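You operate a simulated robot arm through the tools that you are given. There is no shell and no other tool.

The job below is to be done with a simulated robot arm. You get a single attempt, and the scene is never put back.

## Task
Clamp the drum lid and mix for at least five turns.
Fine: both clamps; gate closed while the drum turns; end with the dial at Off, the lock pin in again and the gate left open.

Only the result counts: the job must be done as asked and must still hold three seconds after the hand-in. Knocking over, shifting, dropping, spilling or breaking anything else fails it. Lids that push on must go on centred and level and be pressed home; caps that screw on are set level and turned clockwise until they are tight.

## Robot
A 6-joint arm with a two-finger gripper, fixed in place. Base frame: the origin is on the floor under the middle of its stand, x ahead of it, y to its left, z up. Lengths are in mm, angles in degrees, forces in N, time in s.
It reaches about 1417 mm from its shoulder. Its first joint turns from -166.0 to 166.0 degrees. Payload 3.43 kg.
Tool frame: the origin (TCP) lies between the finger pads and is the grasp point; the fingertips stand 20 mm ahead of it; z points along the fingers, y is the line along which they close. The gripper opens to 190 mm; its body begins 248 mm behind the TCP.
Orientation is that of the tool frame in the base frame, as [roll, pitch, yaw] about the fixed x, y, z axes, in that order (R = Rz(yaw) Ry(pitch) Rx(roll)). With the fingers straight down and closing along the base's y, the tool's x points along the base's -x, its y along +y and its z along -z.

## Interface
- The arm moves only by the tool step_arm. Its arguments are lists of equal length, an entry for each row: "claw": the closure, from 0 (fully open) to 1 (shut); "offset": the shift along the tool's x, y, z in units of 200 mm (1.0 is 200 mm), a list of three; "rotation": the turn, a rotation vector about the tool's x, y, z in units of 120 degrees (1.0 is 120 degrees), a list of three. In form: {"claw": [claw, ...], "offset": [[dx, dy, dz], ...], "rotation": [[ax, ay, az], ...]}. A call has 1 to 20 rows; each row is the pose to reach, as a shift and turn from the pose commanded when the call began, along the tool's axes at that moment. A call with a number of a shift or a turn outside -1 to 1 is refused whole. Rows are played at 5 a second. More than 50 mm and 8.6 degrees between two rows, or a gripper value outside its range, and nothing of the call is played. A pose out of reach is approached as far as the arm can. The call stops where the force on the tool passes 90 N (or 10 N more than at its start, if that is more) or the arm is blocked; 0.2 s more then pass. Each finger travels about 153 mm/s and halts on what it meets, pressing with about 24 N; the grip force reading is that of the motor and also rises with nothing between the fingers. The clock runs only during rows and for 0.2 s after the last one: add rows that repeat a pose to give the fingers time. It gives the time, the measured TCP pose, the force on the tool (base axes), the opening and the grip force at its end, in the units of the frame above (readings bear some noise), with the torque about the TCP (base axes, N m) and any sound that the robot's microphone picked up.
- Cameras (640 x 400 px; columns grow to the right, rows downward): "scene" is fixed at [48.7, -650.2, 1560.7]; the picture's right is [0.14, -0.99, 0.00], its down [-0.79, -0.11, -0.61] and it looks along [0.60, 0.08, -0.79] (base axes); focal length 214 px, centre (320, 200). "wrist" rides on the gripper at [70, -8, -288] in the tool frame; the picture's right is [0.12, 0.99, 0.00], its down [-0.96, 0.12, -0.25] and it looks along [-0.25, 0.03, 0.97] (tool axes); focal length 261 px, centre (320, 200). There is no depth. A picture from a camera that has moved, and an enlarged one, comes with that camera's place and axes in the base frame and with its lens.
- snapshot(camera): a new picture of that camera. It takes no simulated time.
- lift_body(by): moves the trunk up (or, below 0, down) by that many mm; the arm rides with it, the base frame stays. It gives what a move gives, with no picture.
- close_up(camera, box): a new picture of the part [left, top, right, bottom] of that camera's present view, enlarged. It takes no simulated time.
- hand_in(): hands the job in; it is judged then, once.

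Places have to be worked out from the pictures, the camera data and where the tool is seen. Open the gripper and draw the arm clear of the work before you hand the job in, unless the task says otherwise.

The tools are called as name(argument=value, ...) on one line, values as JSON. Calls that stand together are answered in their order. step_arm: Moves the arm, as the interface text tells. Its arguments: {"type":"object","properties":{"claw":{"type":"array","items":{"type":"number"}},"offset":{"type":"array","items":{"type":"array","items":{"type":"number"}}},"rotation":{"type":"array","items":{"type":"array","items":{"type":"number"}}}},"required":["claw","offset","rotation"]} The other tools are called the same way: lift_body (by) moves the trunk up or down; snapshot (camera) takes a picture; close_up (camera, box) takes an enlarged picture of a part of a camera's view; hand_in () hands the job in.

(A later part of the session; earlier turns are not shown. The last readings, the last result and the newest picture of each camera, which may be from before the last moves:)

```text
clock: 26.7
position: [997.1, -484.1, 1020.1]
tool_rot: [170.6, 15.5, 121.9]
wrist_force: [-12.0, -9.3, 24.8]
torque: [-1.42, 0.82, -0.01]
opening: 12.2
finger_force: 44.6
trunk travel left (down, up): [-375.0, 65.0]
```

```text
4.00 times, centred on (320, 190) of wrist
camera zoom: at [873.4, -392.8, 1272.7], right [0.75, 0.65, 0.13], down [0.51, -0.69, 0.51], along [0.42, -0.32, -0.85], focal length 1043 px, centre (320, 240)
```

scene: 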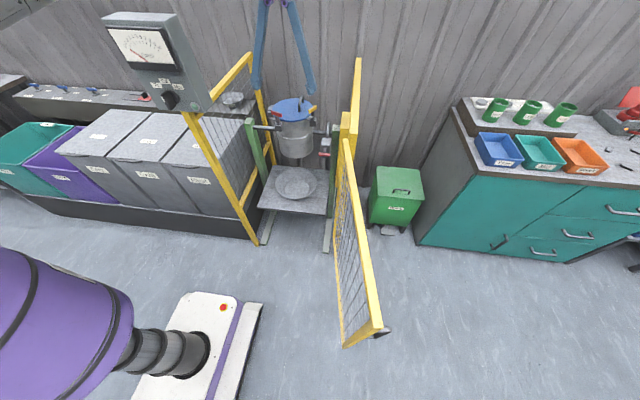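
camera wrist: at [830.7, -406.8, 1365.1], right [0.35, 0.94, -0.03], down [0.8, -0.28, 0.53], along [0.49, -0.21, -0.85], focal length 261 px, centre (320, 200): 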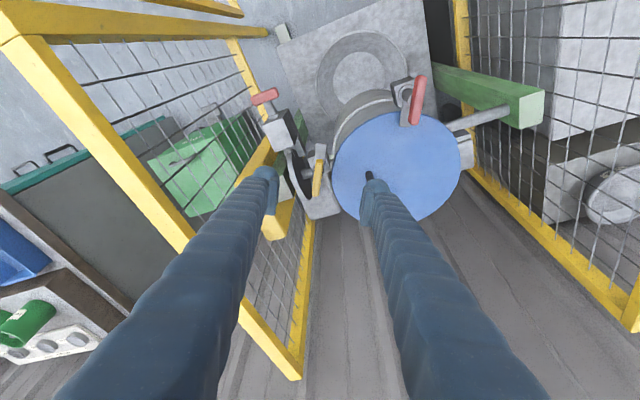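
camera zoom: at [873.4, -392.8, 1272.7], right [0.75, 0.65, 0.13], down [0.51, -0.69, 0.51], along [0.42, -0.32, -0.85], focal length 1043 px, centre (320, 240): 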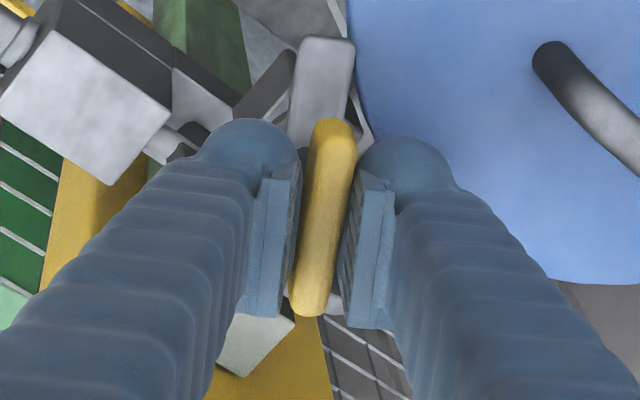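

The clamp follows (31° so far) with modest loads. I continue another 30°.

step_arm(claw=[1, 1, 1, 1, 1], offset=[[0, 0, 0], [0, 0, 0], [0, 0, 0], [0, 0, 0], [0, 0, 0]], rotation=[[0, 0, 0.05], [0, 0, 0.1], [0, 0, 0.15], [0, 0, 0.2], [0, 0, 0.25]])

close_up(camera="wrist", box=[240, 140, 400, 240])

```text
clock: 27.9
position: [996.5, -483.5, 1021.9]
tool_rot: [164.0, 8.9, 91.9]
wrist_force: [-11.9, -6.1, 31.0]
torque: [-0.98, 1.42, -0.05]
opening: 13.1
finger_force: 45.1
trunk travel left (down, up): [-375.0, 65.0]
```

```text
4.00 times, centred on (320, 190) of wrist
camera zoom: at [905.0, -375.8, 1281.4], right [0.95, 0.19, 0.25], down [0.07, -0.91, 0.41], along [0.31, -0.37, -0.88], focal length 1043 px, centre (320, 240)
```

zoom: 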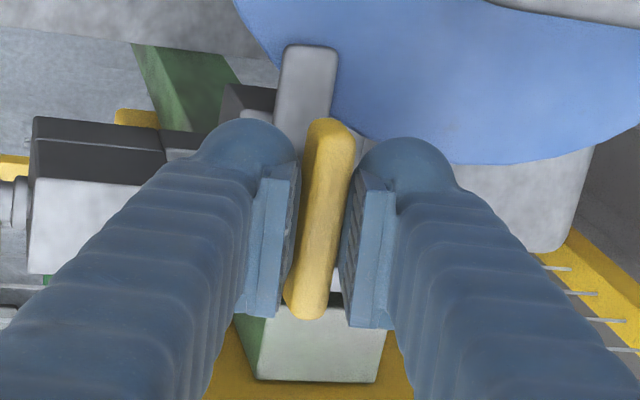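

61° so far; the finger is now at the lid's rim. I turn the last ~31°.

step_arm(claw=[1, 1, 1, 1, 1, 1], offset=[[0, 0, 0], [0, 0, 0], [0, 0, 0], [0, 0, 0], [0, 0, 0], [0, 0, 0]], rotation=[[0, 0, 0.05], [0, 0, 0.1], [0, 0, 0.15], [0, 0, 0.2], [0, 0, 0.24], [0, 0, 0.26]])

close_up(camera="wrist", box=[240, 140, 400, 240])

close_up(camera="scene", box=[260, 80, 340, 140])

```text
clock: 29.3
position: [997.3, -484.0, 1022.7]
tool_rot: [161.8, -0.7, 62.1]
wrist_force: [-10.3, -7.0, 44.0]
torque: [-0.75, 1.46, 1.07]
opening: 12.7
finger_force: 44.8
trunk travel left (down, up): [-375.0, 65.0]
```

```text
4.00 times, centred on (320, 190) of wrist
camera zoom: at [941.1, -378.4, 1293.6], right [0.89, -0.34, 0.31], down [-0.42, -0.87, 0.26], along [0.18, -0.36, -0.91], focal length 1043 px, centre (320, 240)
```

zoom: 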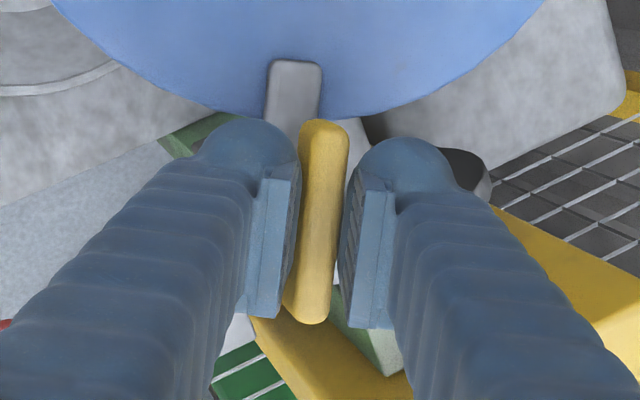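

```text
6.67 times, centred on (300, 110) of scene
camera zoom: at [48.7, -650.2, 1560.7], right [0.14, -0.99, 0.0], down [-0.79, -0.11, -0.61], along [0.6, 0.08, -0.79], focal length 1430 px, centre (453, 800)
```

zoom: 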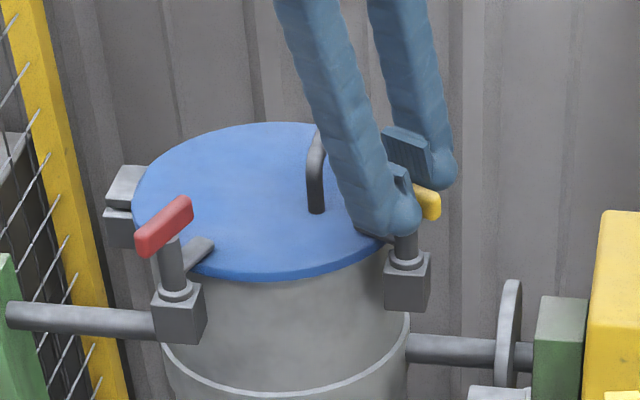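

The yellow clamp finger is over the lid, and torque rose to 1.1 N·m. I give 3° more to seat it, then open and back out along the tool axis.

step_arm(claw=[1, 1, 1], offset=[[0, 0, 0], [0, 0, 0], [0, 0, 0]], rotation=[[0, 0, 0.015], [0, 0, 0.03], [0, 0, 0.03]])

step_arm(claw=[0.8, 0.68, 0.68, 0.68, 0.68, 0.68, 0.68], offset=[[0, 0, 0], [0, 0, 0], [0, 0, 0], [0, 0, -0.1], [0, 0, -0.3], [0, 0, -0.5], [0, 0, -0.7]], rotation=[[0, 0, 0], [0, 0, 0], [0, 0, 0], [0, 0, 0], [0, 0, 0], [0, 0, 0], [0, 0, 0]])

close_up(camera="scene", box=[260, 80, 340, 140])

close_up(camera="wrist", box=[200, 60, 480, 300])

```text
clock: 30.1
position: [997.9, -482.8, 1021.9]
tool_rot: [161.9, -1.7, 58.7]
wrist_force: [-8.3, -3.7, 45.8]
torque: [0.12, 0.58, 1.44]
opening: 13.9
finger_force: 45.5
trunk travel left (down, up): [-375.0, 65.0]
```

```text
clock: 31.7
position: [959.2, -464.0, 1151.8]
tool_rot: [162.0, -1.6, 58.7]
wrist_force: [-0.4, -0.2, -0.4]
torque: [-0.03, -0.07, -0.02]
opening: 60.8
finger_force: 0.1
trunk travel left (down, up): [-375.0, 65.0]
```

```text
6.67 times, centred on (300, 110) of scene
camera zoom: at [48.7, -650.2, 1560.7], right [0.14, -0.99, 0.0], down [-0.79, -0.11, -0.61], along [0.6, 0.08, -0.79], focal length 1430 px, centre (453, 800)
```

zoom: 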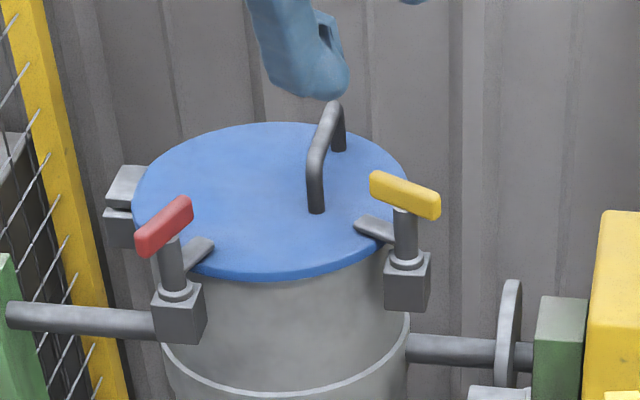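

```text
1.67 times, centred on (340, 180) of wrist
camera zoom: at [908.8, -360.3, 1424.1], right [0.86, -0.4, 0.31], down [-0.47, -0.85, 0.24], along [0.16, -0.36, -0.92], focal length 434 px, centre (287, 233)
```

zoom: 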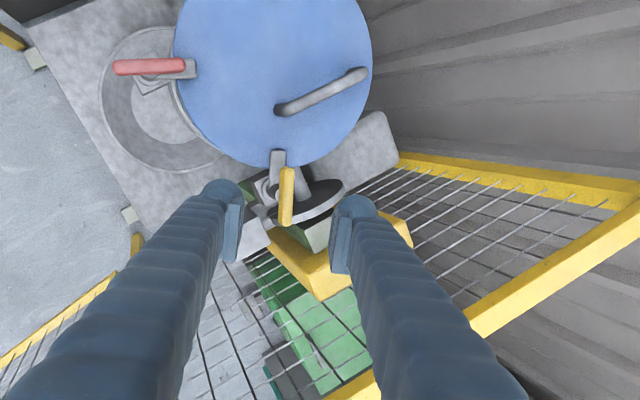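

Both clamps are now closed over the lid. Next is the lock pin; I look closely at it from both cameras.

close_up(camera="scene", box=[310, 115, 350, 165])

close_up(camera="wrist", box=[280, 120, 380, 240])

```text
8.00 times, centred on (330, 140) of scene
camera zoom: at [48.7, -650.2, 1560.7], right [0.14, -0.99, 0.0], down [-0.79, -0.11, -0.61], along [0.6, 0.08, -0.79], focal length 1716 px, centre (240, 680)
```

zoom: 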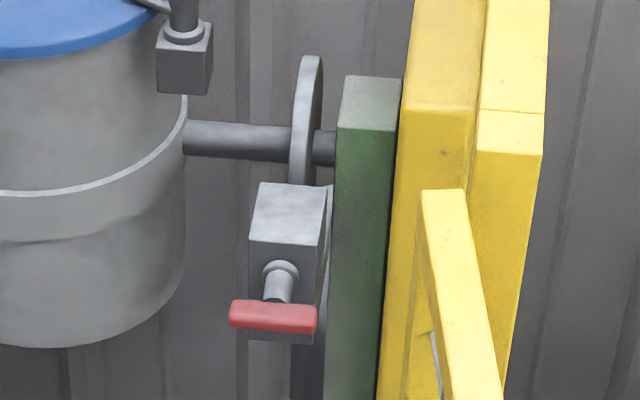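

```text
3.33 times, centred on (330, 180) of wrist
camera zoom: at [908.8, -360.3, 1424.1], right [0.86, -0.4, 0.31], down [-0.47, -0.85, 0.24], along [0.16, -0.36, -0.92], focal length 869 px, centre (287, 267)
```

zoom: 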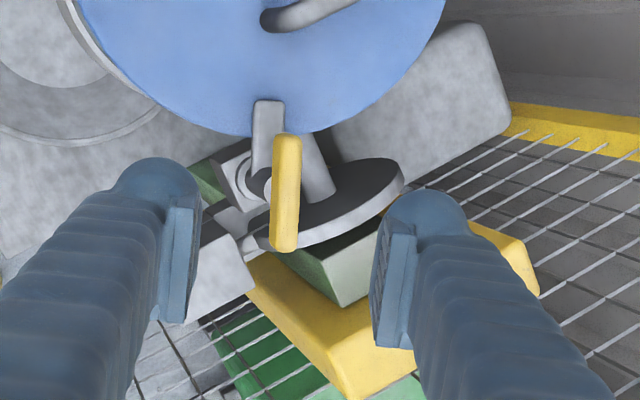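

The pin's T-bar lies along y at about (894,-558,835) with its shaft running along x into the block. I will grip the bar from above and below with a level tool, so I first draw back from the drum and tip the tool forward.

step_arm(claw=[0.68, 0.68, 0.68, 0.68, 0.68, 0.68], offset=[[-0.0645, -0.1615, -0.0544], [-0.129, -0.323, -0.1088], [-0.1935, -0.4845, -0.1632], [-0.258, -0.646, -0.2177], [-0.3225, -0.8075, -0.2721], [-0.387, -0.969, -0.3265]], rotation=[[-0.05, 0, 0], [-0.1, 0, 0], [-0.15, 0, 0], [-0.2, 0, 0], [-0.25, 0, 0], [-0.3, 0, 0]])

snapshot(camera="scene")

```text
clock: 33.1
position: [745.4, -423.8, 1152.8]
tool_rot: [126.2, -1.6, 58.7]
wrist_force: [-0.8, -0.2, -1.1]
torque: [0.0, -0.02, -0.01]
opening: 61.0
finger_force: 0.2
trunk travel left (down, up): [-375.0, 65.0]
```

```text
taken
```

scene: 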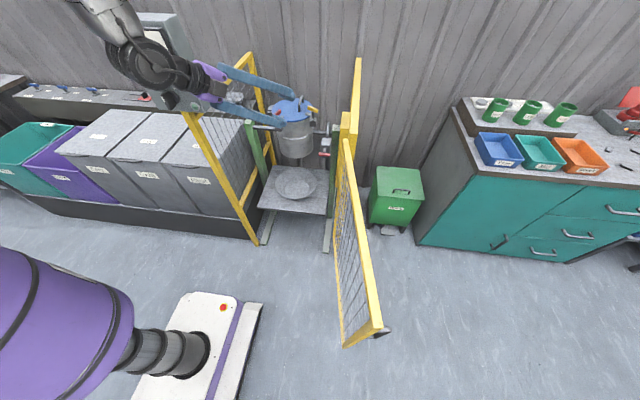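

The forearm lies between the base and (474,-268), well clear of the control box. I lower the trunk 300 mm to bring the tool to pin height.

lift_body(by=-300)

snapshot(camera="scene")

snapshot(camera="wrist")

```text
clock: 36.1
position: [746.9, -422.0, 852.1]
tool_rot: [126.1, -1.6, 58.7]
wrist_force: [0.3, 0.1, -0.4]
torque: [0.0, 0.01, 0.0]
opening: 61.0
finger_force: 0.0
trunk travel left (down, up): [-75.0, 365.0]
```

```text
taken
```

scene: 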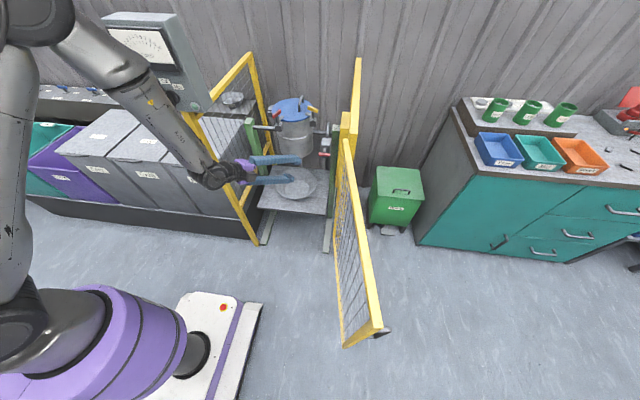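

```text
taken
camera wrist: at [576.8, -244.7, 1016.1], right [0.55, -0.22, 0.81], down [-0.62, -0.76, 0.21], along [0.56, -0.61, -0.55], focal length 261 px, centre (320, 200)
```

wrist: 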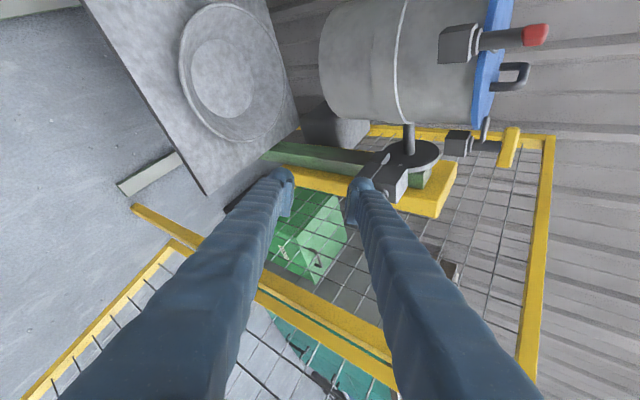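

The whole arm is now in view and clear. I level the tool (fingers closing vertically) and bring it ~130 mm short of the pin's T-bar.

step_arm(claw=[0.68, 0.68, 0.68, 0.68, 0.68], offset=[[-0.0434, 0.0261, 0.0627], [-0.0868, 0.0522, 0.1254], [-0.1302, 0.0783, 0.1881], [-0.1736, 0.1044, 0.2508], [-0.217, 0.1305, 0.3135]], rotation=[[-0.0601, 0.0013, -0.0033], [-0.1203, 0.0025, -0.0065], [-0.1804, 0.0038, -0.0098], [-0.2406, 0.005, -0.013], [-0.3007, 0.0063, -0.0163]])

snapshot(camera="wrist")

close_up(camera="wrist", box=[260, 140, 380, 240])

close_up(camera="scene", box=[280, 100, 370, 180])

```text
clock: 37.3
position: [780.6, -493.9, 835.7]
tool_rot: [89.9, 0.0, 60.0]
wrist_force: [0.0, 0.6, 1.1]
torque: [0.06, 0.11, -0.1]
opening: 60.8
finger_force: 0.1
trunk travel left (down, up): [-75.0, 365.0]
```

```text
taken
camera wrist: at [565.7, -289.9, 825.8], right [0.06, 0.1, 0.99], down [-0.7, -0.71, 0.11], along [0.72, -0.7, 0.03], focal length 261 px, centre (320, 200)
```

wrist: 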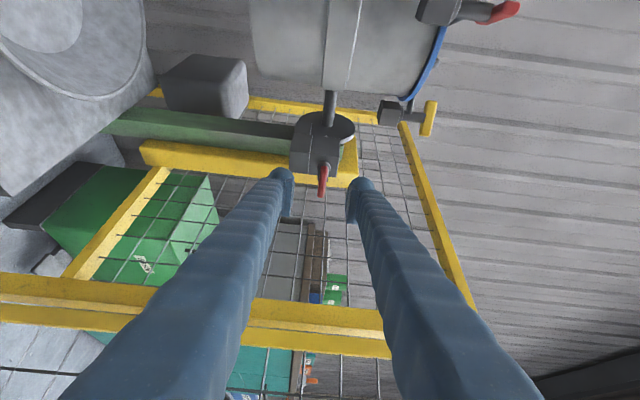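

```text
4.00 times, centred on (320, 190) of wrist
camera zoom: at [565.7, -289.9, 825.8], right [0.06, 0.1, 0.99], down [-0.7, -0.71, 0.11], along [0.72, -0.7, 0.03], focal length 1043 px, centre (320, 240)
```

zoom: 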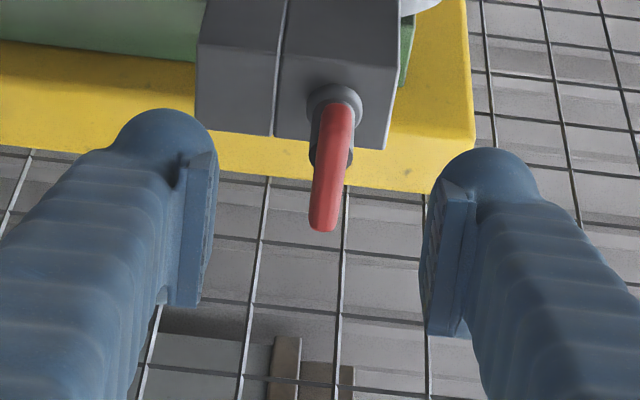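

```text
5.00 times, centred on (325, 140) of scene
camera zoom: at [48.7, -650.2, 1560.7], right [0.14, -0.99, 0.0], down [-0.79, -0.11, -0.61], along [0.6, 0.08, -0.79], focal length 1072 px, centre (295, 500)
```

zoom: 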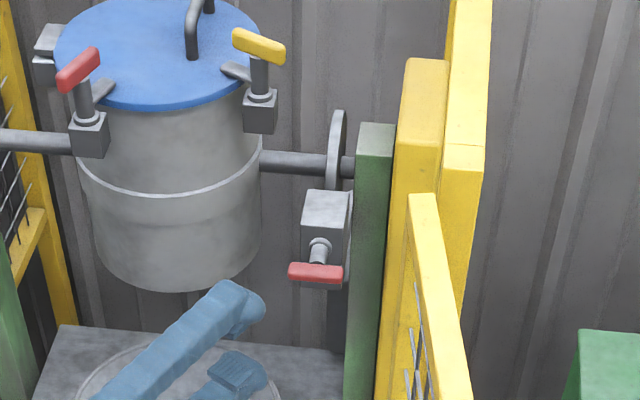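

The T-bar centre triangulates to about (890,-561,840), i.e. 128 mm ahead, 4 mm up and ~5 mm to tool -x. I advance 80 mm with those corrections and recheck.

step_arm(claw=[0.68, 0.68, 0.68], offset=[[-0.012, 0.01, 0.13], [-0.025, 0.02, 0.27], [-0.025, 0.02, 0.4]], rotation=[[0, 0, 0], [0, 0, 0], [0, 0, 0]])

close_up(camera="wrist", box=[260, 140, 380, 240])

close_up(camera="scene", box=[290, 110, 350, 170])

```text
clock: 38.1
position: [846.0, -539.1, 838.2]
tool_rot: [90.0, 0.0, 60.0]
wrist_force: [-0.3, -1.1, 0.4]
torque: [0.0, 0.08, 0.02]
opening: 60.8
finger_force: 0.1
trunk travel left (down, up): [-75.0, 365.0]
```

```text
4.00 times, centred on (320, 190) of wrist
camera zoom: at [631.9, -335.9, 830.2], right [0.06, 0.1, 0.99], down [-0.7, -0.71, 0.12], along [0.72, -0.7, 0.03], focal length 1043 px, centre (320, 240)
```

zoom: 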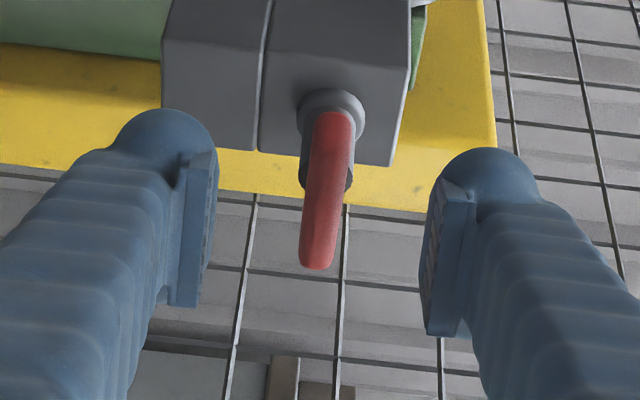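

```text
6.67 times, centred on (320, 140) of scene
camera zoom: at [48.7, -650.2, 1560.7], right [0.14, -0.99, 0.0], down [-0.79, -0.11, -0.61], along [0.6, 0.08, -0.79], focal length 1430 px, centre (320, 600)
```

zoom: 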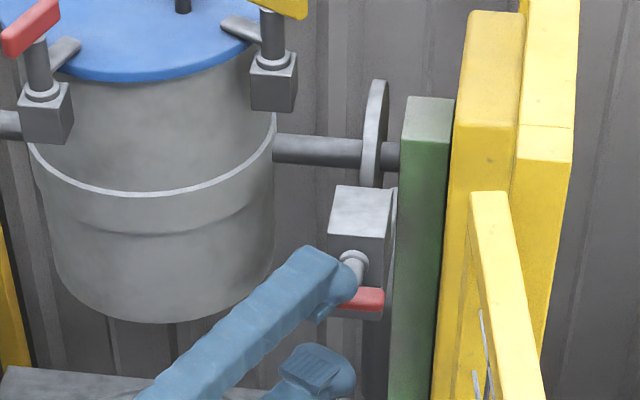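

The bar is nearly centred (2.5 mm higher than the tool axis). I advance the last 44 mm with that correction, then close.

step_arm(claw=[0.68, 0.68, 0.68], offset=[[0, 0.0125, 0.08], [0, 0.0125, 0.16], [0, 0.0125, 0.225]], rotation=[[0, 0, 0], [0, 0, 0], [0, 0, 0]])

close_up(camera="wrist", box=[260, 140, 380, 240])

```text
clock: 38.9
position: [887.5, -561.2, 840.2]
tool_rot: [90.1, 0.0, 60.0]
wrist_force: [0.0, -0.3, -0.4]
torque: [-0.01, 0.01, 0.0]
opening: 60.7
finger_force: 0.0
trunk travel left (down, up): [-75.0, 365.0]
```

```text
4.00 times, centred on (320, 190) of wrist
camera zoom: at [672.3, -357.2, 831.3], right [0.06, 0.1, 0.99], down [-0.69, -0.71, 0.12], along [0.72, -0.7, 0.03], focal length 1043 px, centre (320, 240)
```

zoom: 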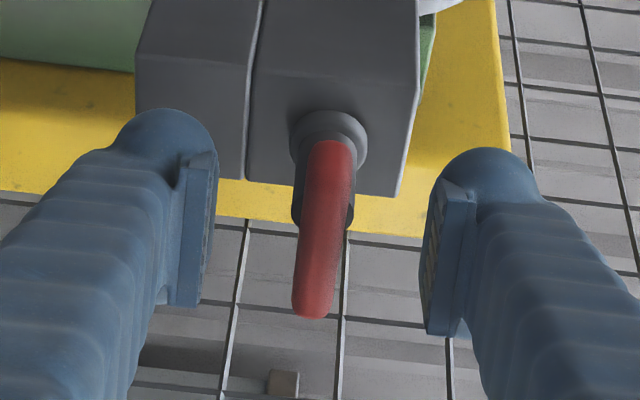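

The bar is centred at the grasp point. I close the fingers on it.

step_arm(claw=[0.9, 1, 1, 1, 1], offset=[[0, 0, 0], [0, 0, 0], [0, 0, 0], [0, 0, 0], [0, 0, 0]], rotation=[[0, 0, 0], [0, 0, 0], [0, 0, 0], [0, 0, 0], [0, 0, 0]])

close_up(camera="wrist", box=[260, 140, 380, 240])

```text
clock: 40.1
position: [888.1, -562.0, 840.4]
tool_rot: [90.0, -0.1, 60.0]
wrist_force: [-0.1, 1.3, -1.7]
torque: [-0.02, 0.04, 0.06]
opening: 18.7
finger_force: 45.3
trunk travel left (down, up): [-75.0, 365.0]
```

```text
4.00 times, centred on (320, 190) of wrist
camera zoom: at [672.2, -357.3, 831.3], right [0.06, 0.1, 0.99], down [-0.69, -0.71, 0.12], along [0.72, -0.7, 0.03], focal length 1043 px, centre (320, 240)
```

zoom: 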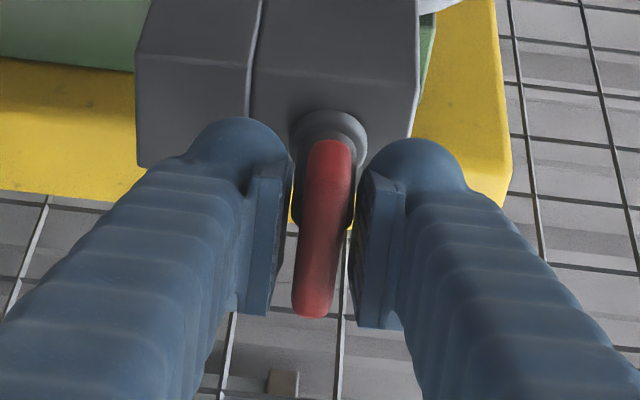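

Gripped at 18.7 mm. I pull straight along -x, 30 mm in small rows.

step_arm(claw=[1, 1, 1, 1], offset=[[-0.02, 0, -0.0346], [-0.04, 0, -0.0693], [-0.06, 0, -0.104], [-0.075, 0, -0.13]], rotation=[[0, 0, 0], [0, 0, 0], [0, 0, 0], [0, 0, 0]])

close_up(camera="wrist", box=[260, 140, 380, 240])

close_up(camera="scene", box=[290, 110, 350, 170])

```text
clock: 41.1
position: [856.9, -561.6, 840.7]
tool_rot: [90.0, -0.1, 60.0]
wrist_force: [6.9, -6.2, -6.7]
torque: [0.01, 0.06, -0.47]
opening: 18.4
finger_force: 44.8
trunk travel left (down, up): [-75.0, 365.0]
```

```text
4.00 times, centred on (320, 190) of wrist
camera zoom: at [642.4, -357.2, 831.3], right [0.06, 0.1, 0.99], down [-0.7, -0.71, 0.12], along [0.72, -0.7, 0.03], focal length 1043 px, centre (320, 240)
```

zoom: 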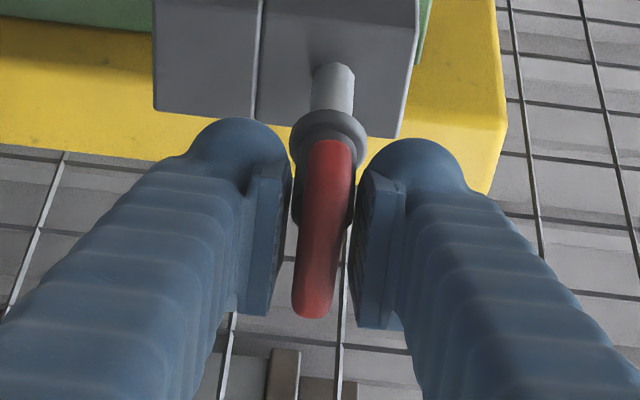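

```text
6.67 times, centred on (320, 140) of scene
camera zoom: at [48.7, -650.2, 1560.7], right [0.14, -0.99, 0.0], down [-0.79, -0.11, -0.61], along [0.6, 0.08, -0.79], focal length 1430 px, centre (320, 600)
```

zoom: 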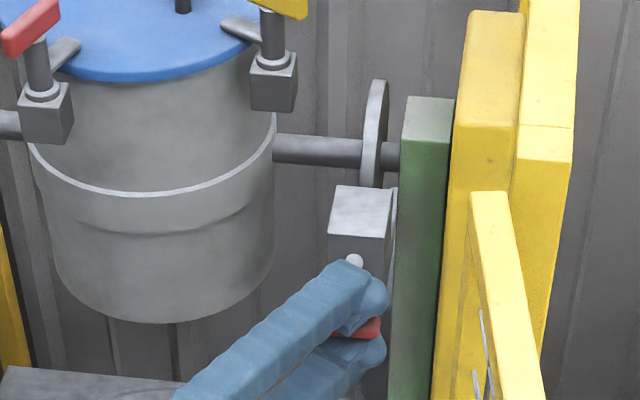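

The pin slid out 31 mm with only ~7 N. I pull a further 15 mm in small rows to look for its end stop.

step_arm(claw=[1, 1, 1], offset=[[-0.0125, 0, -0.02165], [-0.025, 0, -0.0433], [-0.0375, 0, -0.065]], rotation=[[0, 0, 0], [0, 0, 0], [0, 0, 0]])

close_up(camera="wrist", box=[260, 140, 380, 240])

```text
clock: 41.9
position: [842.1, -559.3, 840.2]
tool_rot: [90.1, 0.0, 60.3]
wrist_force: [0.0, 21.2, -2.6]
torque: [0.04, -0.05, -0.48]
opening: 10.8
finger_force: 44.2
trunk travel left (down, up): [-75.0, 365.0]
```

```text
4.00 times, centred on (320, 190) of wrist
camera zoom: at [626.7, -355.5, 831.4], right [0.06, 0.1, 0.99], down [-0.69, -0.71, 0.12], along [0.72, -0.7, 0.03], focal length 1043 px, centre (320, 240)
```

zoom: 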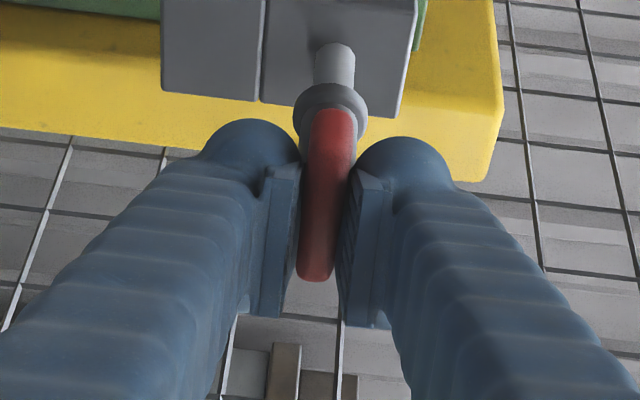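

The fingers slipped ~12 mm on the bar at the end, so the pin is at its outer stop, about 33 mm out. I open, back off and check that it stays out.

step_arm(claw=[0.68, 0.68, 0.68, 0.68, 0.68, 0.68, 0.68], offset=[[0, 0, 0], [0, 0, 0], [0, 0, -0.1], [0, 0, -0.3], [0, 0, -0.5], [0, 0, -0.7], [0, 0, -0.9]], rotation=[[0, 0, 0], [0, 0, 0], [0, 0, 0], [0, 0, 0], [0, 0, 0], [0, 0, 0], [0, 0, 0]])

close_up(camera="scene", box=[290, 110, 350, 170])

snapshot(camera="wrist")

snapshot(camera="scene")

```text
clock: 43.5
position: [689.6, -474.0, 841.4]
tool_rot: [90.3, 0.0, 60.1]
wrist_force: [0.1, 0.1, -0.9]
torque: [0.05, 0.0, -0.01]
opening: 60.6
finger_force: 0.1
out of reach, approached as far as the arm can: row 7
trunk travel left (down, up): [-75.0, 365.0]
```

```text
6.67 times, centred on (320, 140) of scene
camera zoom: at [48.7, -650.2, 1560.7], right [0.14, -0.99, 0.0], down [-0.79, -0.11, -0.61], along [0.6, 0.08, -0.79], focal length 1430 px, centre (320, 600)
```

zoom: 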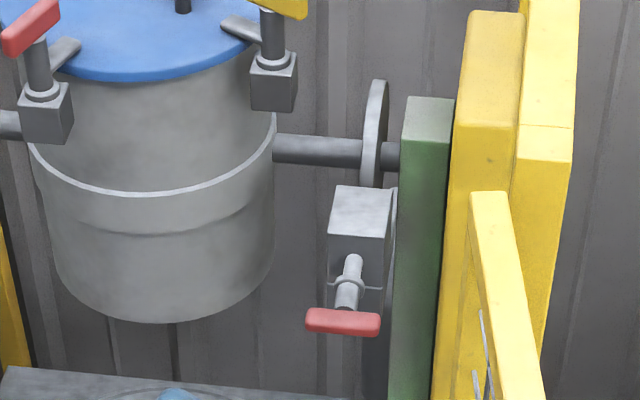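

```text
taken
camera wrist: at [474.4, -271.2, 834.7], right [0.06, 0.1, 0.99], down [-0.69, -0.71, 0.12], along [0.72, -0.7, 0.02], focal length 261 px, centre (320, 200)
```

wrist: 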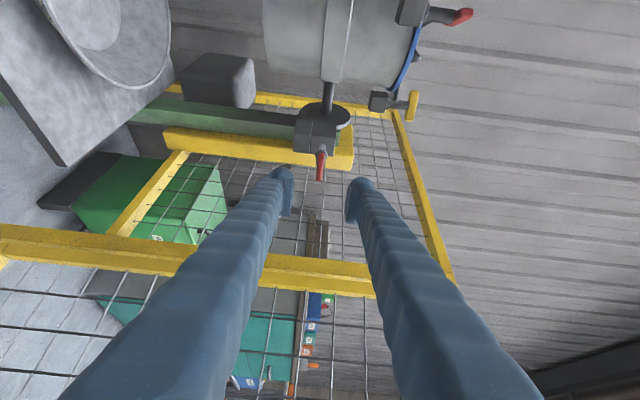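

```text
taken
```

scene: 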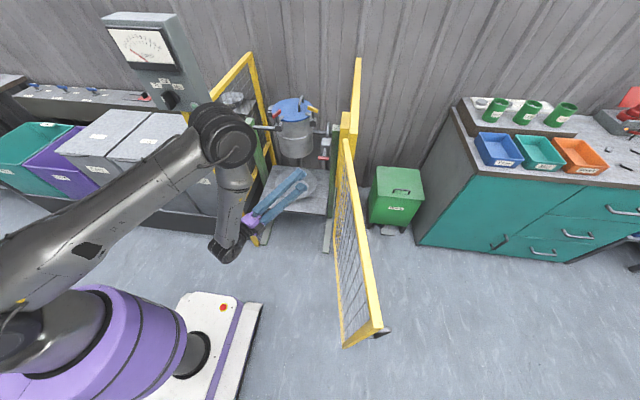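

The pin stays out at its stop. Next I close the gate by straddling its top rail from above; first I raise the trunk back to working height.

lift_body(by=300)

snapshot(camera="scene")

```text
clock: 46.5
position: [689.5, -474.6, 1140.6]
tool_rot: [90.4, 0.0, 60.1]
wrist_force: [-0.1, 0.5, -0.1]
torque: [-0.02, 0.0, -0.03]
opening: 61.1
finger_force: 0.1
trunk travel left (down, up): [-375.0, 65.0]
```

```text
taken
```

scene: 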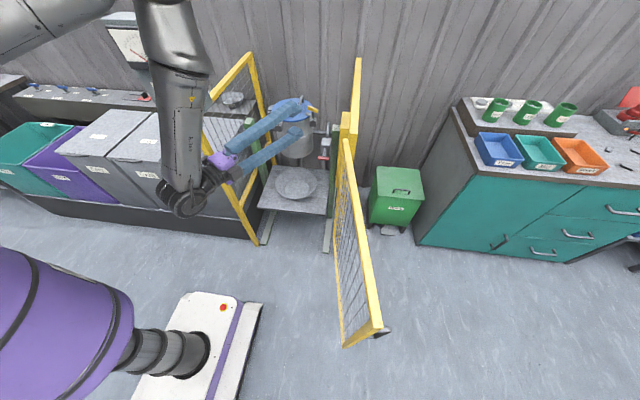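

The arm is clear above the cell. I now turn the tool downward while drawing back toward the gate's top rail.

step_arm(claw=[0.68, 0.65, 0.6, 0.55, 0.5, 0.47, 0.47, 0.47, 0.47, 0.47, 0.47, 0.47], offset=[[0, 0.05, -0.02], [-0.05, 0.1, -0.06], [-0.1, 0.15, -0.1], [-0.16, 0.19, -0.14], [-0.22, 0.23, -0.18], [-0.28, 0.26, -0.22], [-0.34, 0.29, -0.26], [-0.4, 0.32, -0.29], [-0.46, 0.34, -0.32], [-0.51, 0.36, -0.35], [-0.56, 0.38, -0.375], [-0.61, 0.395, -0.396]], rotation=[[0.0625, 0, 0], [0.125, 0, 0], [0.1875, 0, 0], [0.25, 0, 0], [0.3125, 0, 0], [0.375, 0, 0], [0.4375, 0, 0], [0.5, 0, 0], [0.5625, 0, 0], [0.625, 0, 0], [0.6875, 0, 0], [0.75, 0, 0]])

snapshot(camera="scene")

snapshot(camera="wrist")

```text
clock: 49.1
position: [586.8, -536.4, 1189.1]
tool_rot: [148.6, 3.4, 58.6]
wrist_force: [0.7, -1.1, 0.3]
torque: [0.05, 0.02, 0.03]
opening: 100.9
finger_force: 0.1
out of reach, approached as far as the arm can: row 8, 9, 10, 11, 12
trunk travel left (down, up): [-375.0, 65.0]
```

```text
taken
```

scene: 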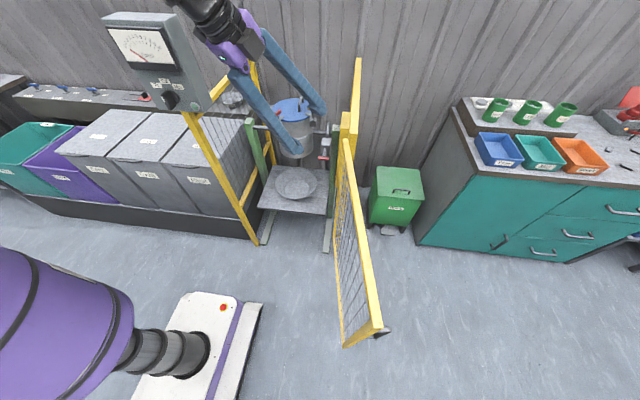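

```text
taken
camera wrist: at [495.4, -384.1, 1425.6], right [0.8, -0.32, 0.51], down [-0.52, -0.79, 0.33], along [0.3, -0.53, -0.8], focal length 261 px, centre (320, 200)
```

wrist: 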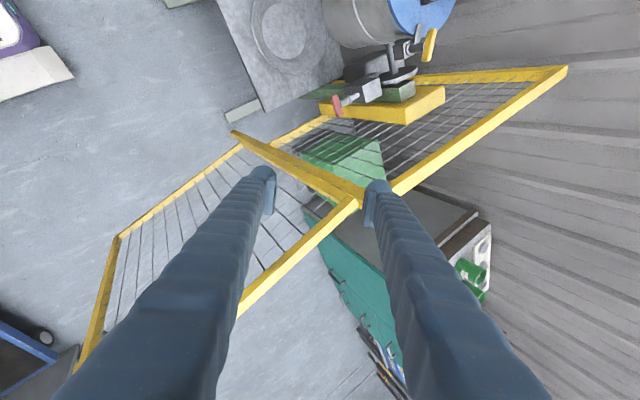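

The tool stopped ~31° short of vertical although the spot should be in reach. I test a small pure turn toward vertical with a slight rise to see what limits it.

step_arm(claw=[0.47, 0.47, 0.47], offset=[[0, 0, -0.05], [0, 0, -0.1], [0, 0, -0.15]], rotation=[[0.05, 0, 0], [0.1, 0, 0], [0.15, 0, 0]])

snapshot(camera="scene")

```text
clock: 49.9
position: [584.5, -558.2, 1198.2]
tool_rot: [147.5, 5.6, 57.3]
wrist_force: [-0.4, 0.4, 0.2]
torque: [-0.01, 0.01, -0.04]
opening: 100.7
finger_force: 0.1
out of reach, approached as far as the arm can: row 1, 2, 3
trunk travel left (down, up): [-375.0, 65.0]
```

```text
taken
```

scene: 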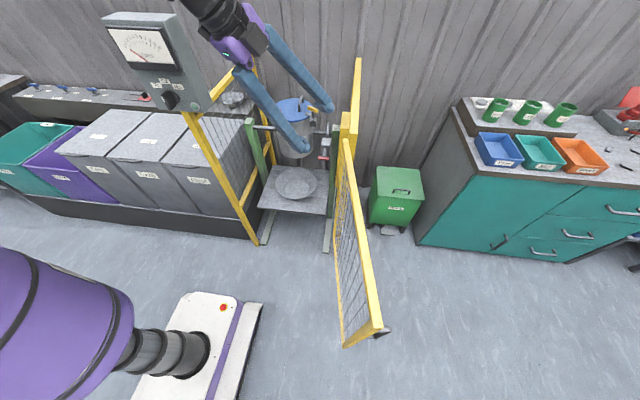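

The limit looks like the wrist passing its aligned (straight) posture while the tool is out of the arm's radial plane; earlier it crossed fine when radial. I back off 19° and turn the tool into the radial plane first.

step_arm(claw=[0.47, 0.47, 0.47, 0.47], offset=[[0, 0, 0], [0, 0, 0], [0, 0, 0], [0, 0, 0]], rotation=[[-0.0393, -0.0068, 0.0249], [-0.0787, -0.0136, 0.0498], [-0.118, -0.0204, 0.0747], [-0.1573, -0.0272, 0.0996]])

```text
clock: 50.9
position: [585.0, -560.5, 1198.3]
tool_rot: [128.0, 0.1, 46.2]
wrist_force: [-0.5, 0.1, -0.1]
torque: [0.06, -0.01, 0.02]
opening: 100.8
finger_force: 0.0
out of reach, approached as far as the arm can: row 1
trunk travel left (down, up): [-375.0, 65.0]
```

The tool is now radial (azimuth -43.8°, same as the TCP). I turn it down to vertical about its x axis.

step_arm(claw=[0.47, 0.47, 0.47, 0.47, 0.47, 0.47, 0.47], offset=[[0, 0, 0], [0, 0, 0], [0, 0, 0], [0, 0, 0], [0, 0, 0], [0, 0, 0], [0, 0, 0]], rotation=[[0.062, 0, 0], [0.124, 0, 0], [0.186, 0, 0], [0.248, 0, 0], [0.31, 0, 0], [0.372, 0, 0], [0.433, 0, 0]])

```text
clock: 52.5
position: [586.9, -559.1, 1195.7]
tool_rot: [-179.8, 0.1, 46.2]
wrist_force: [0.3, 0.3, 0.2]
torque: [0.07, 0.08, 0.01]
opening: 100.7
finger_force: 0.0
out of reach, approached as far as the arm can: row 3
trunk travel left (down, up): [-375.0, 65.0]
```

The tool is vertical again. I take a picture to refine the gate's position before straddling its top rail.

snapshot(camera="wrist")

snapshot(camera="scene")

```text
taken
camera wrist: at [629.3, -504.3, 1483.6], right [0.8, -0.6, 0.0], down [-0.58, -0.78, 0.25], along [-0.15, -0.2, -0.97], focal length 261 px, centre (320, 200)
```

wrist: 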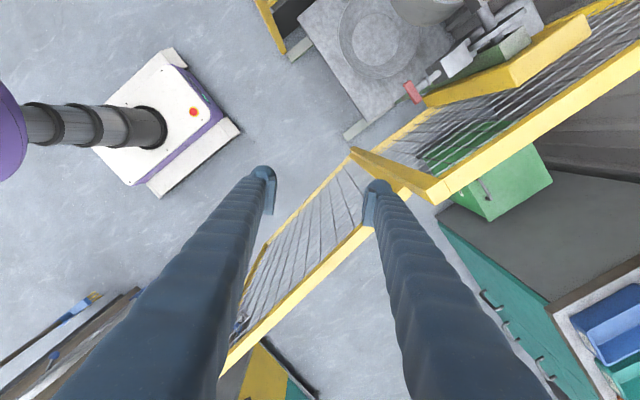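

```text
taken
```

scene: 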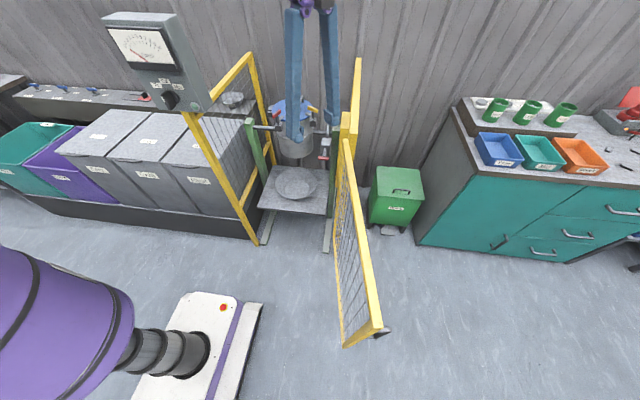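

The gate's top rail line agrees with my earlier estimate (passes near (443,-697)). I move over the rail at ~320 mm from the hinge, with the fingers across it.

step_arm(claw=[0.47, 0.47, 0.47, 0.47, 0.47], offset=[[-0.1332, -0.0247, 0], [-0.2664, -0.0494, 0], [-0.3996, -0.0741, 0], [-0.5328, -0.0988, 0], [-0.666, -0.1235, 0]], rotation=[[0, 0, 0.059], [0, 0, 0.118], [0, 0, 0.177], [0, 0, 0.236], [0, 0, 0.295]])

step_arm(claw=[0.47, 0.47, 0.47, 0.47], offset=[[-0.1524, 0.0715, 0], [-0.3048, 0.143, 0], [-0.4571, 0.2145, 0], [-0.6095, 0.286, 0]], rotation=[[0, 0, 0], [0, 0, 0], [0, 0, 0], [0, 0, 0]])

snapshot(camera="wrist")

```text
clock: 53.7
position: [477.0, -635.9, 1199.0]
tool_rot: [180.0, 0.0, 10.8]
wrist_force: [-0.3, 0.2, -0.6]
torque: [-0.02, -0.05, -0.02]
opening: 100.8
finger_force: 0.1
trunk travel left (down, up): [-375.0, 65.0]
```

```text
clock: 54.7
position: [367.0, -718.2, 1198.4]
tool_rot: [180.0, 0.0, 10.8]
wrist_force: [-0.2, -1.4, 0.2]
torque: [0.07, -0.05, 0.01]
opening: 100.5
finger_force: 0.0
trunk travel left (down, up): [-375.0, 65.0]
```

```text
taken
camera wrist: at [433.3, -697.5, 1486.6], right [0.3, -0.95, 0.0], down [-0.92, -0.29, 0.25], along [-0.24, -0.07, -0.97], focal length 261 px, centre (320, 200)
```

wrist: 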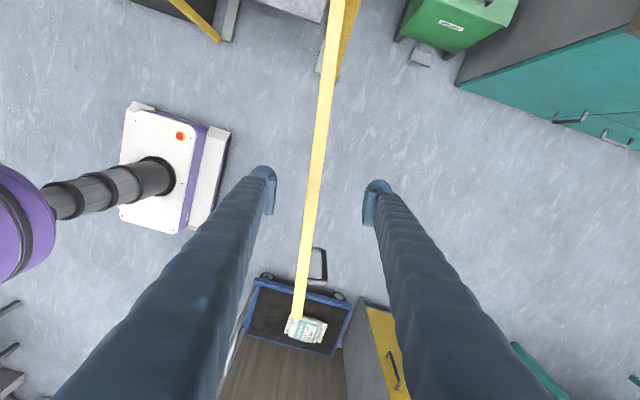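

The rail lies centrally between the fingers and parallel to the tool's x axis. I lower the fingers to straddle it (tips ~40 mm below its top).

step_arm(claw=[0.47, 0.47, 0.47, 0.47], offset=[[0, -0.02, 0.18], [0, -0.025, 0.36], [0, -0.025, 0.54], [0, -0.025, 0.665]], rotation=[[0, 0, 0], [0, 0, 0], [0, 0, 0], [0, 0, 0]])

snapshot(camera="wrist")

snapshot(camera="scene")

```text
clock: 55.7
position: [366.2, -713.7, 1064.5]
tool_rot: [-179.9, 0.0, 11.0]
wrist_force: [0.5, -0.5, -0.3]
torque: [0.04, -0.01, 0.01]
opening: 100.7
finger_force: 0.0
trunk travel left (down, up): [-375.0, 65.0]
```

```text
taken
camera wrist: at [432.7, -692.7, 1350.8], right [0.3, -0.95, 0.0], down [-0.92, -0.29, 0.25], along [-0.24, -0.07, -0.97], focal length 261 px, centre (320, 200)
```

wrist: 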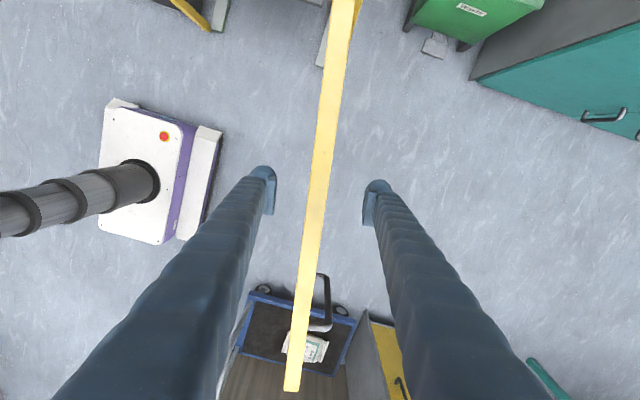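

```text
taken
```

scene: 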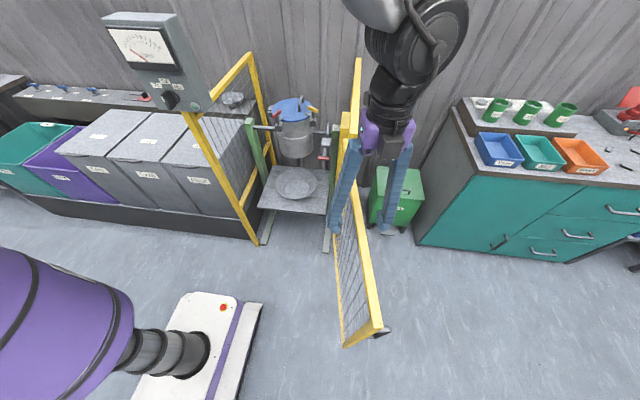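

The rail is straddled; the gate line confirms the hinge at about (682,-657) with the gate at ~190°. I narrow the fingers to ~57 mm and swing the first 30° about the hinge, turning the tool with the gate.

step_arm(claw=[0.7, 0.7, 0.7, 0.7, 0.7, 0.7, 0.7], offset=[[0, 0, 0], [0, 0, 0], [0.0088, -0.1677, 0], [0.0351, -0.3335, 0], [0.0785, -0.4957, 0], [0.1387, -0.6524, 0], [0.2149, -0.802, 0]], rotation=[[0, 0, 0], [0, 0, 0], [0, 0, 0.05], [0, 0, 0.1], [0, 0, 0.15], [0, 0, 0.2], [0, 0, 0.25]])

snapshot(camera="wrist")

snapshot(camera="scene")

```text
clock: 57.3
position: [376.3, -544.8, 1064.3]
tool_rot: [-180.0, 0.1, -19.3]
wrist_force: [-0.1, 0.0, 0.4]
torque: [-0.03, 0.0, 0.02]
opening: 57.2
finger_force: 0.1
trunk travel left (down, up): [-375.0, 65.0]
```

```text
taken
camera wrist: at [445.8, -560.3, 1351.0], right [-0.21, -0.98, 0.0], down [-0.95, 0.21, 0.25], along [-0.24, 0.05, -0.97], focal length 261 px, centre (320, 200)
```

wrist: 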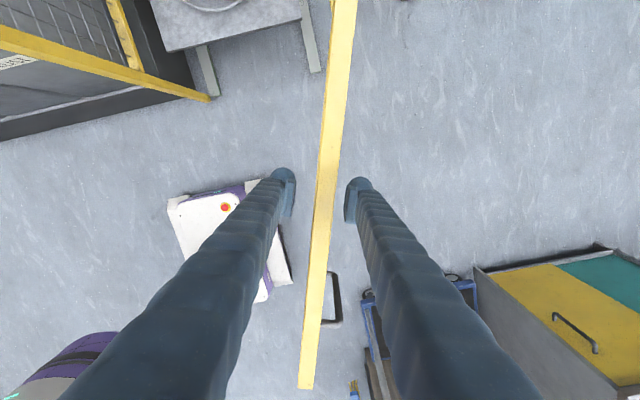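

```text
taken
```

scene: 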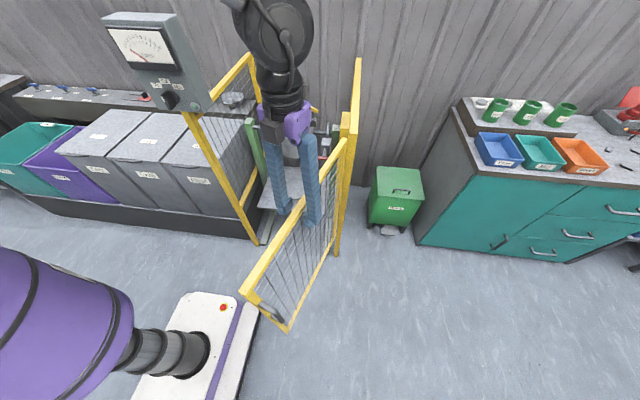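

The gate swings freely with the tool, no load. I continue another 30°.

step_arm(claw=[0.7, 0.7, 0.7, 0.7, 0.7], offset=[[0.0089, -0.1702, 0], [0.0356, -0.3385, 0], [0.0797, -0.5031, 0], [0.1407, -0.6622, 0], [0.2181, -0.814, 0]], rotation=[[0, 0, 0.05], [0, 0, 0.1], [0, 0, 0.15], [0, 0, 0.2], [0, 0, 0.25]])

snapshot(camera="wrist")

snapshot(camera="scene")

```text
clock: 58.5
position: [453.5, -414.1, 1058.2]
tool_rot: [-176.2, -0.7, -47.9]
wrist_force: [-0.7, 0.1, 0.1]
torque: [-0.09, 0.07, 0.01]
opening: 56.8
finger_force: 0.1
out of reach, approached as far as the arm can: row 4, 5
trunk travel left (down, up): [-375.0, 65.0]
```

```text
taken
camera wrist: at [490.5, -471.4, 1345.4], right [-0.65, -0.75, -0.06], down [-0.74, 0.63, 0.23], along [-0.13, 0.2, -0.97], focal length 261 px, centre (320, 200)
```

wrist: 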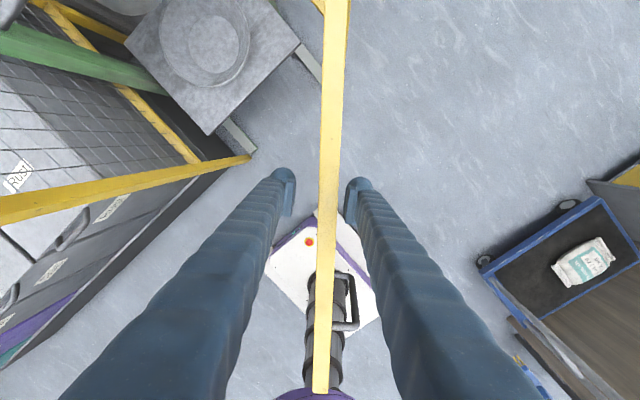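

```text
taken
```

scene: 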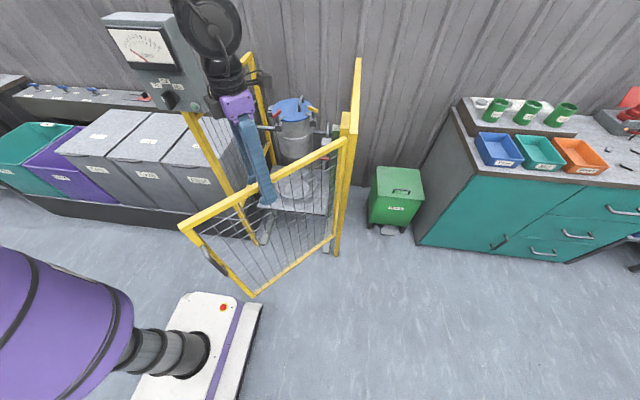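

The gate is at about 130°, but the wrist is nearing a limit at this yaw. I rise off the rail, then turn the gripper half a turn the other way to straddle the rail again.

step_arm(claw=[0.7, 0.7, 0.6, 0.47], offset=[[0, 0, -0.2], [0, 0, -0.4], [0, 0, -0.6], [0, 0, -0.75]], rotation=[[0, 0, 0], [0, 0, 0], [0, 0, 0], [0, 0, 0]])

snapshot(camera="scene")

```text
clock: 59.5
position: [438.4, -423.7, 1205.3]
tool_rot: [-175.3, -1.0, -47.3]
wrist_force: [0.2, 0.9, 0.6]
torque: [-0.08, 0.0, 0.03]
opening: 100.4
finger_force: 0.0
out of reach, approached as far as the arm can: row 2, 3, 4
trunk travel left (down, up): [-375.0, 65.0]
```

```text
taken
```

scene: 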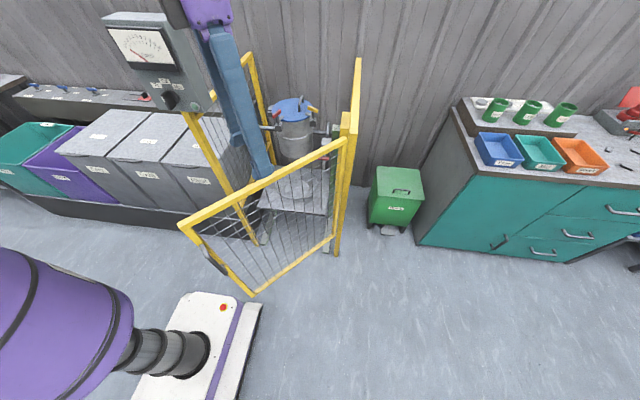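

The gate stays put. I turn the gripper 90° counter-clockwise and remove the small tilt.

step_arm(claw=[0.47, 0.47, 0.47, 0.47, 0.47, 0.47, 0.47, 0.47, 0.47, 0.47, 0.47, 0.47], offset=[[0, 0, 0], [0, 0, 0], [0, 0, 0], [0, 0, 0], [0, 0, 0], [0, 0, 0], [0, 0, 0], [0, 0, 0], [0, 0, 0], [0, 0, 0], [0, 0, 0], [0, 0, 0]], rotation=[[-0.002, -0.0031, -0.0624], [-0.004, -0.0062, -0.1248], [-0.006, -0.0093, -0.1873], [-0.0081, -0.0124, -0.2497], [-0.0101, -0.0155, -0.3121], [-0.0121, -0.0187, -0.3745], [-0.0141, -0.0218, -0.4369], [-0.0161, -0.0249, -0.4993], [-0.0182, -0.028, -0.5618], [-0.0202, -0.0311, -0.6242], [-0.0222, -0.0342, -0.6866], [-0.0242, -0.0373, -0.749]])

```text
clock: 62.1
position: [437.5, -425.3, 1204.7]
tool_rot: [-179.7, 0.9, 42.3]
wrist_force: [-0.5, -0.1, 0.0]
torque: [-0.01, 0.01, -0.01]
opening: 100.6
finger_force: 0.0
trunk travel left (down, up): [-375.0, 65.0]
```

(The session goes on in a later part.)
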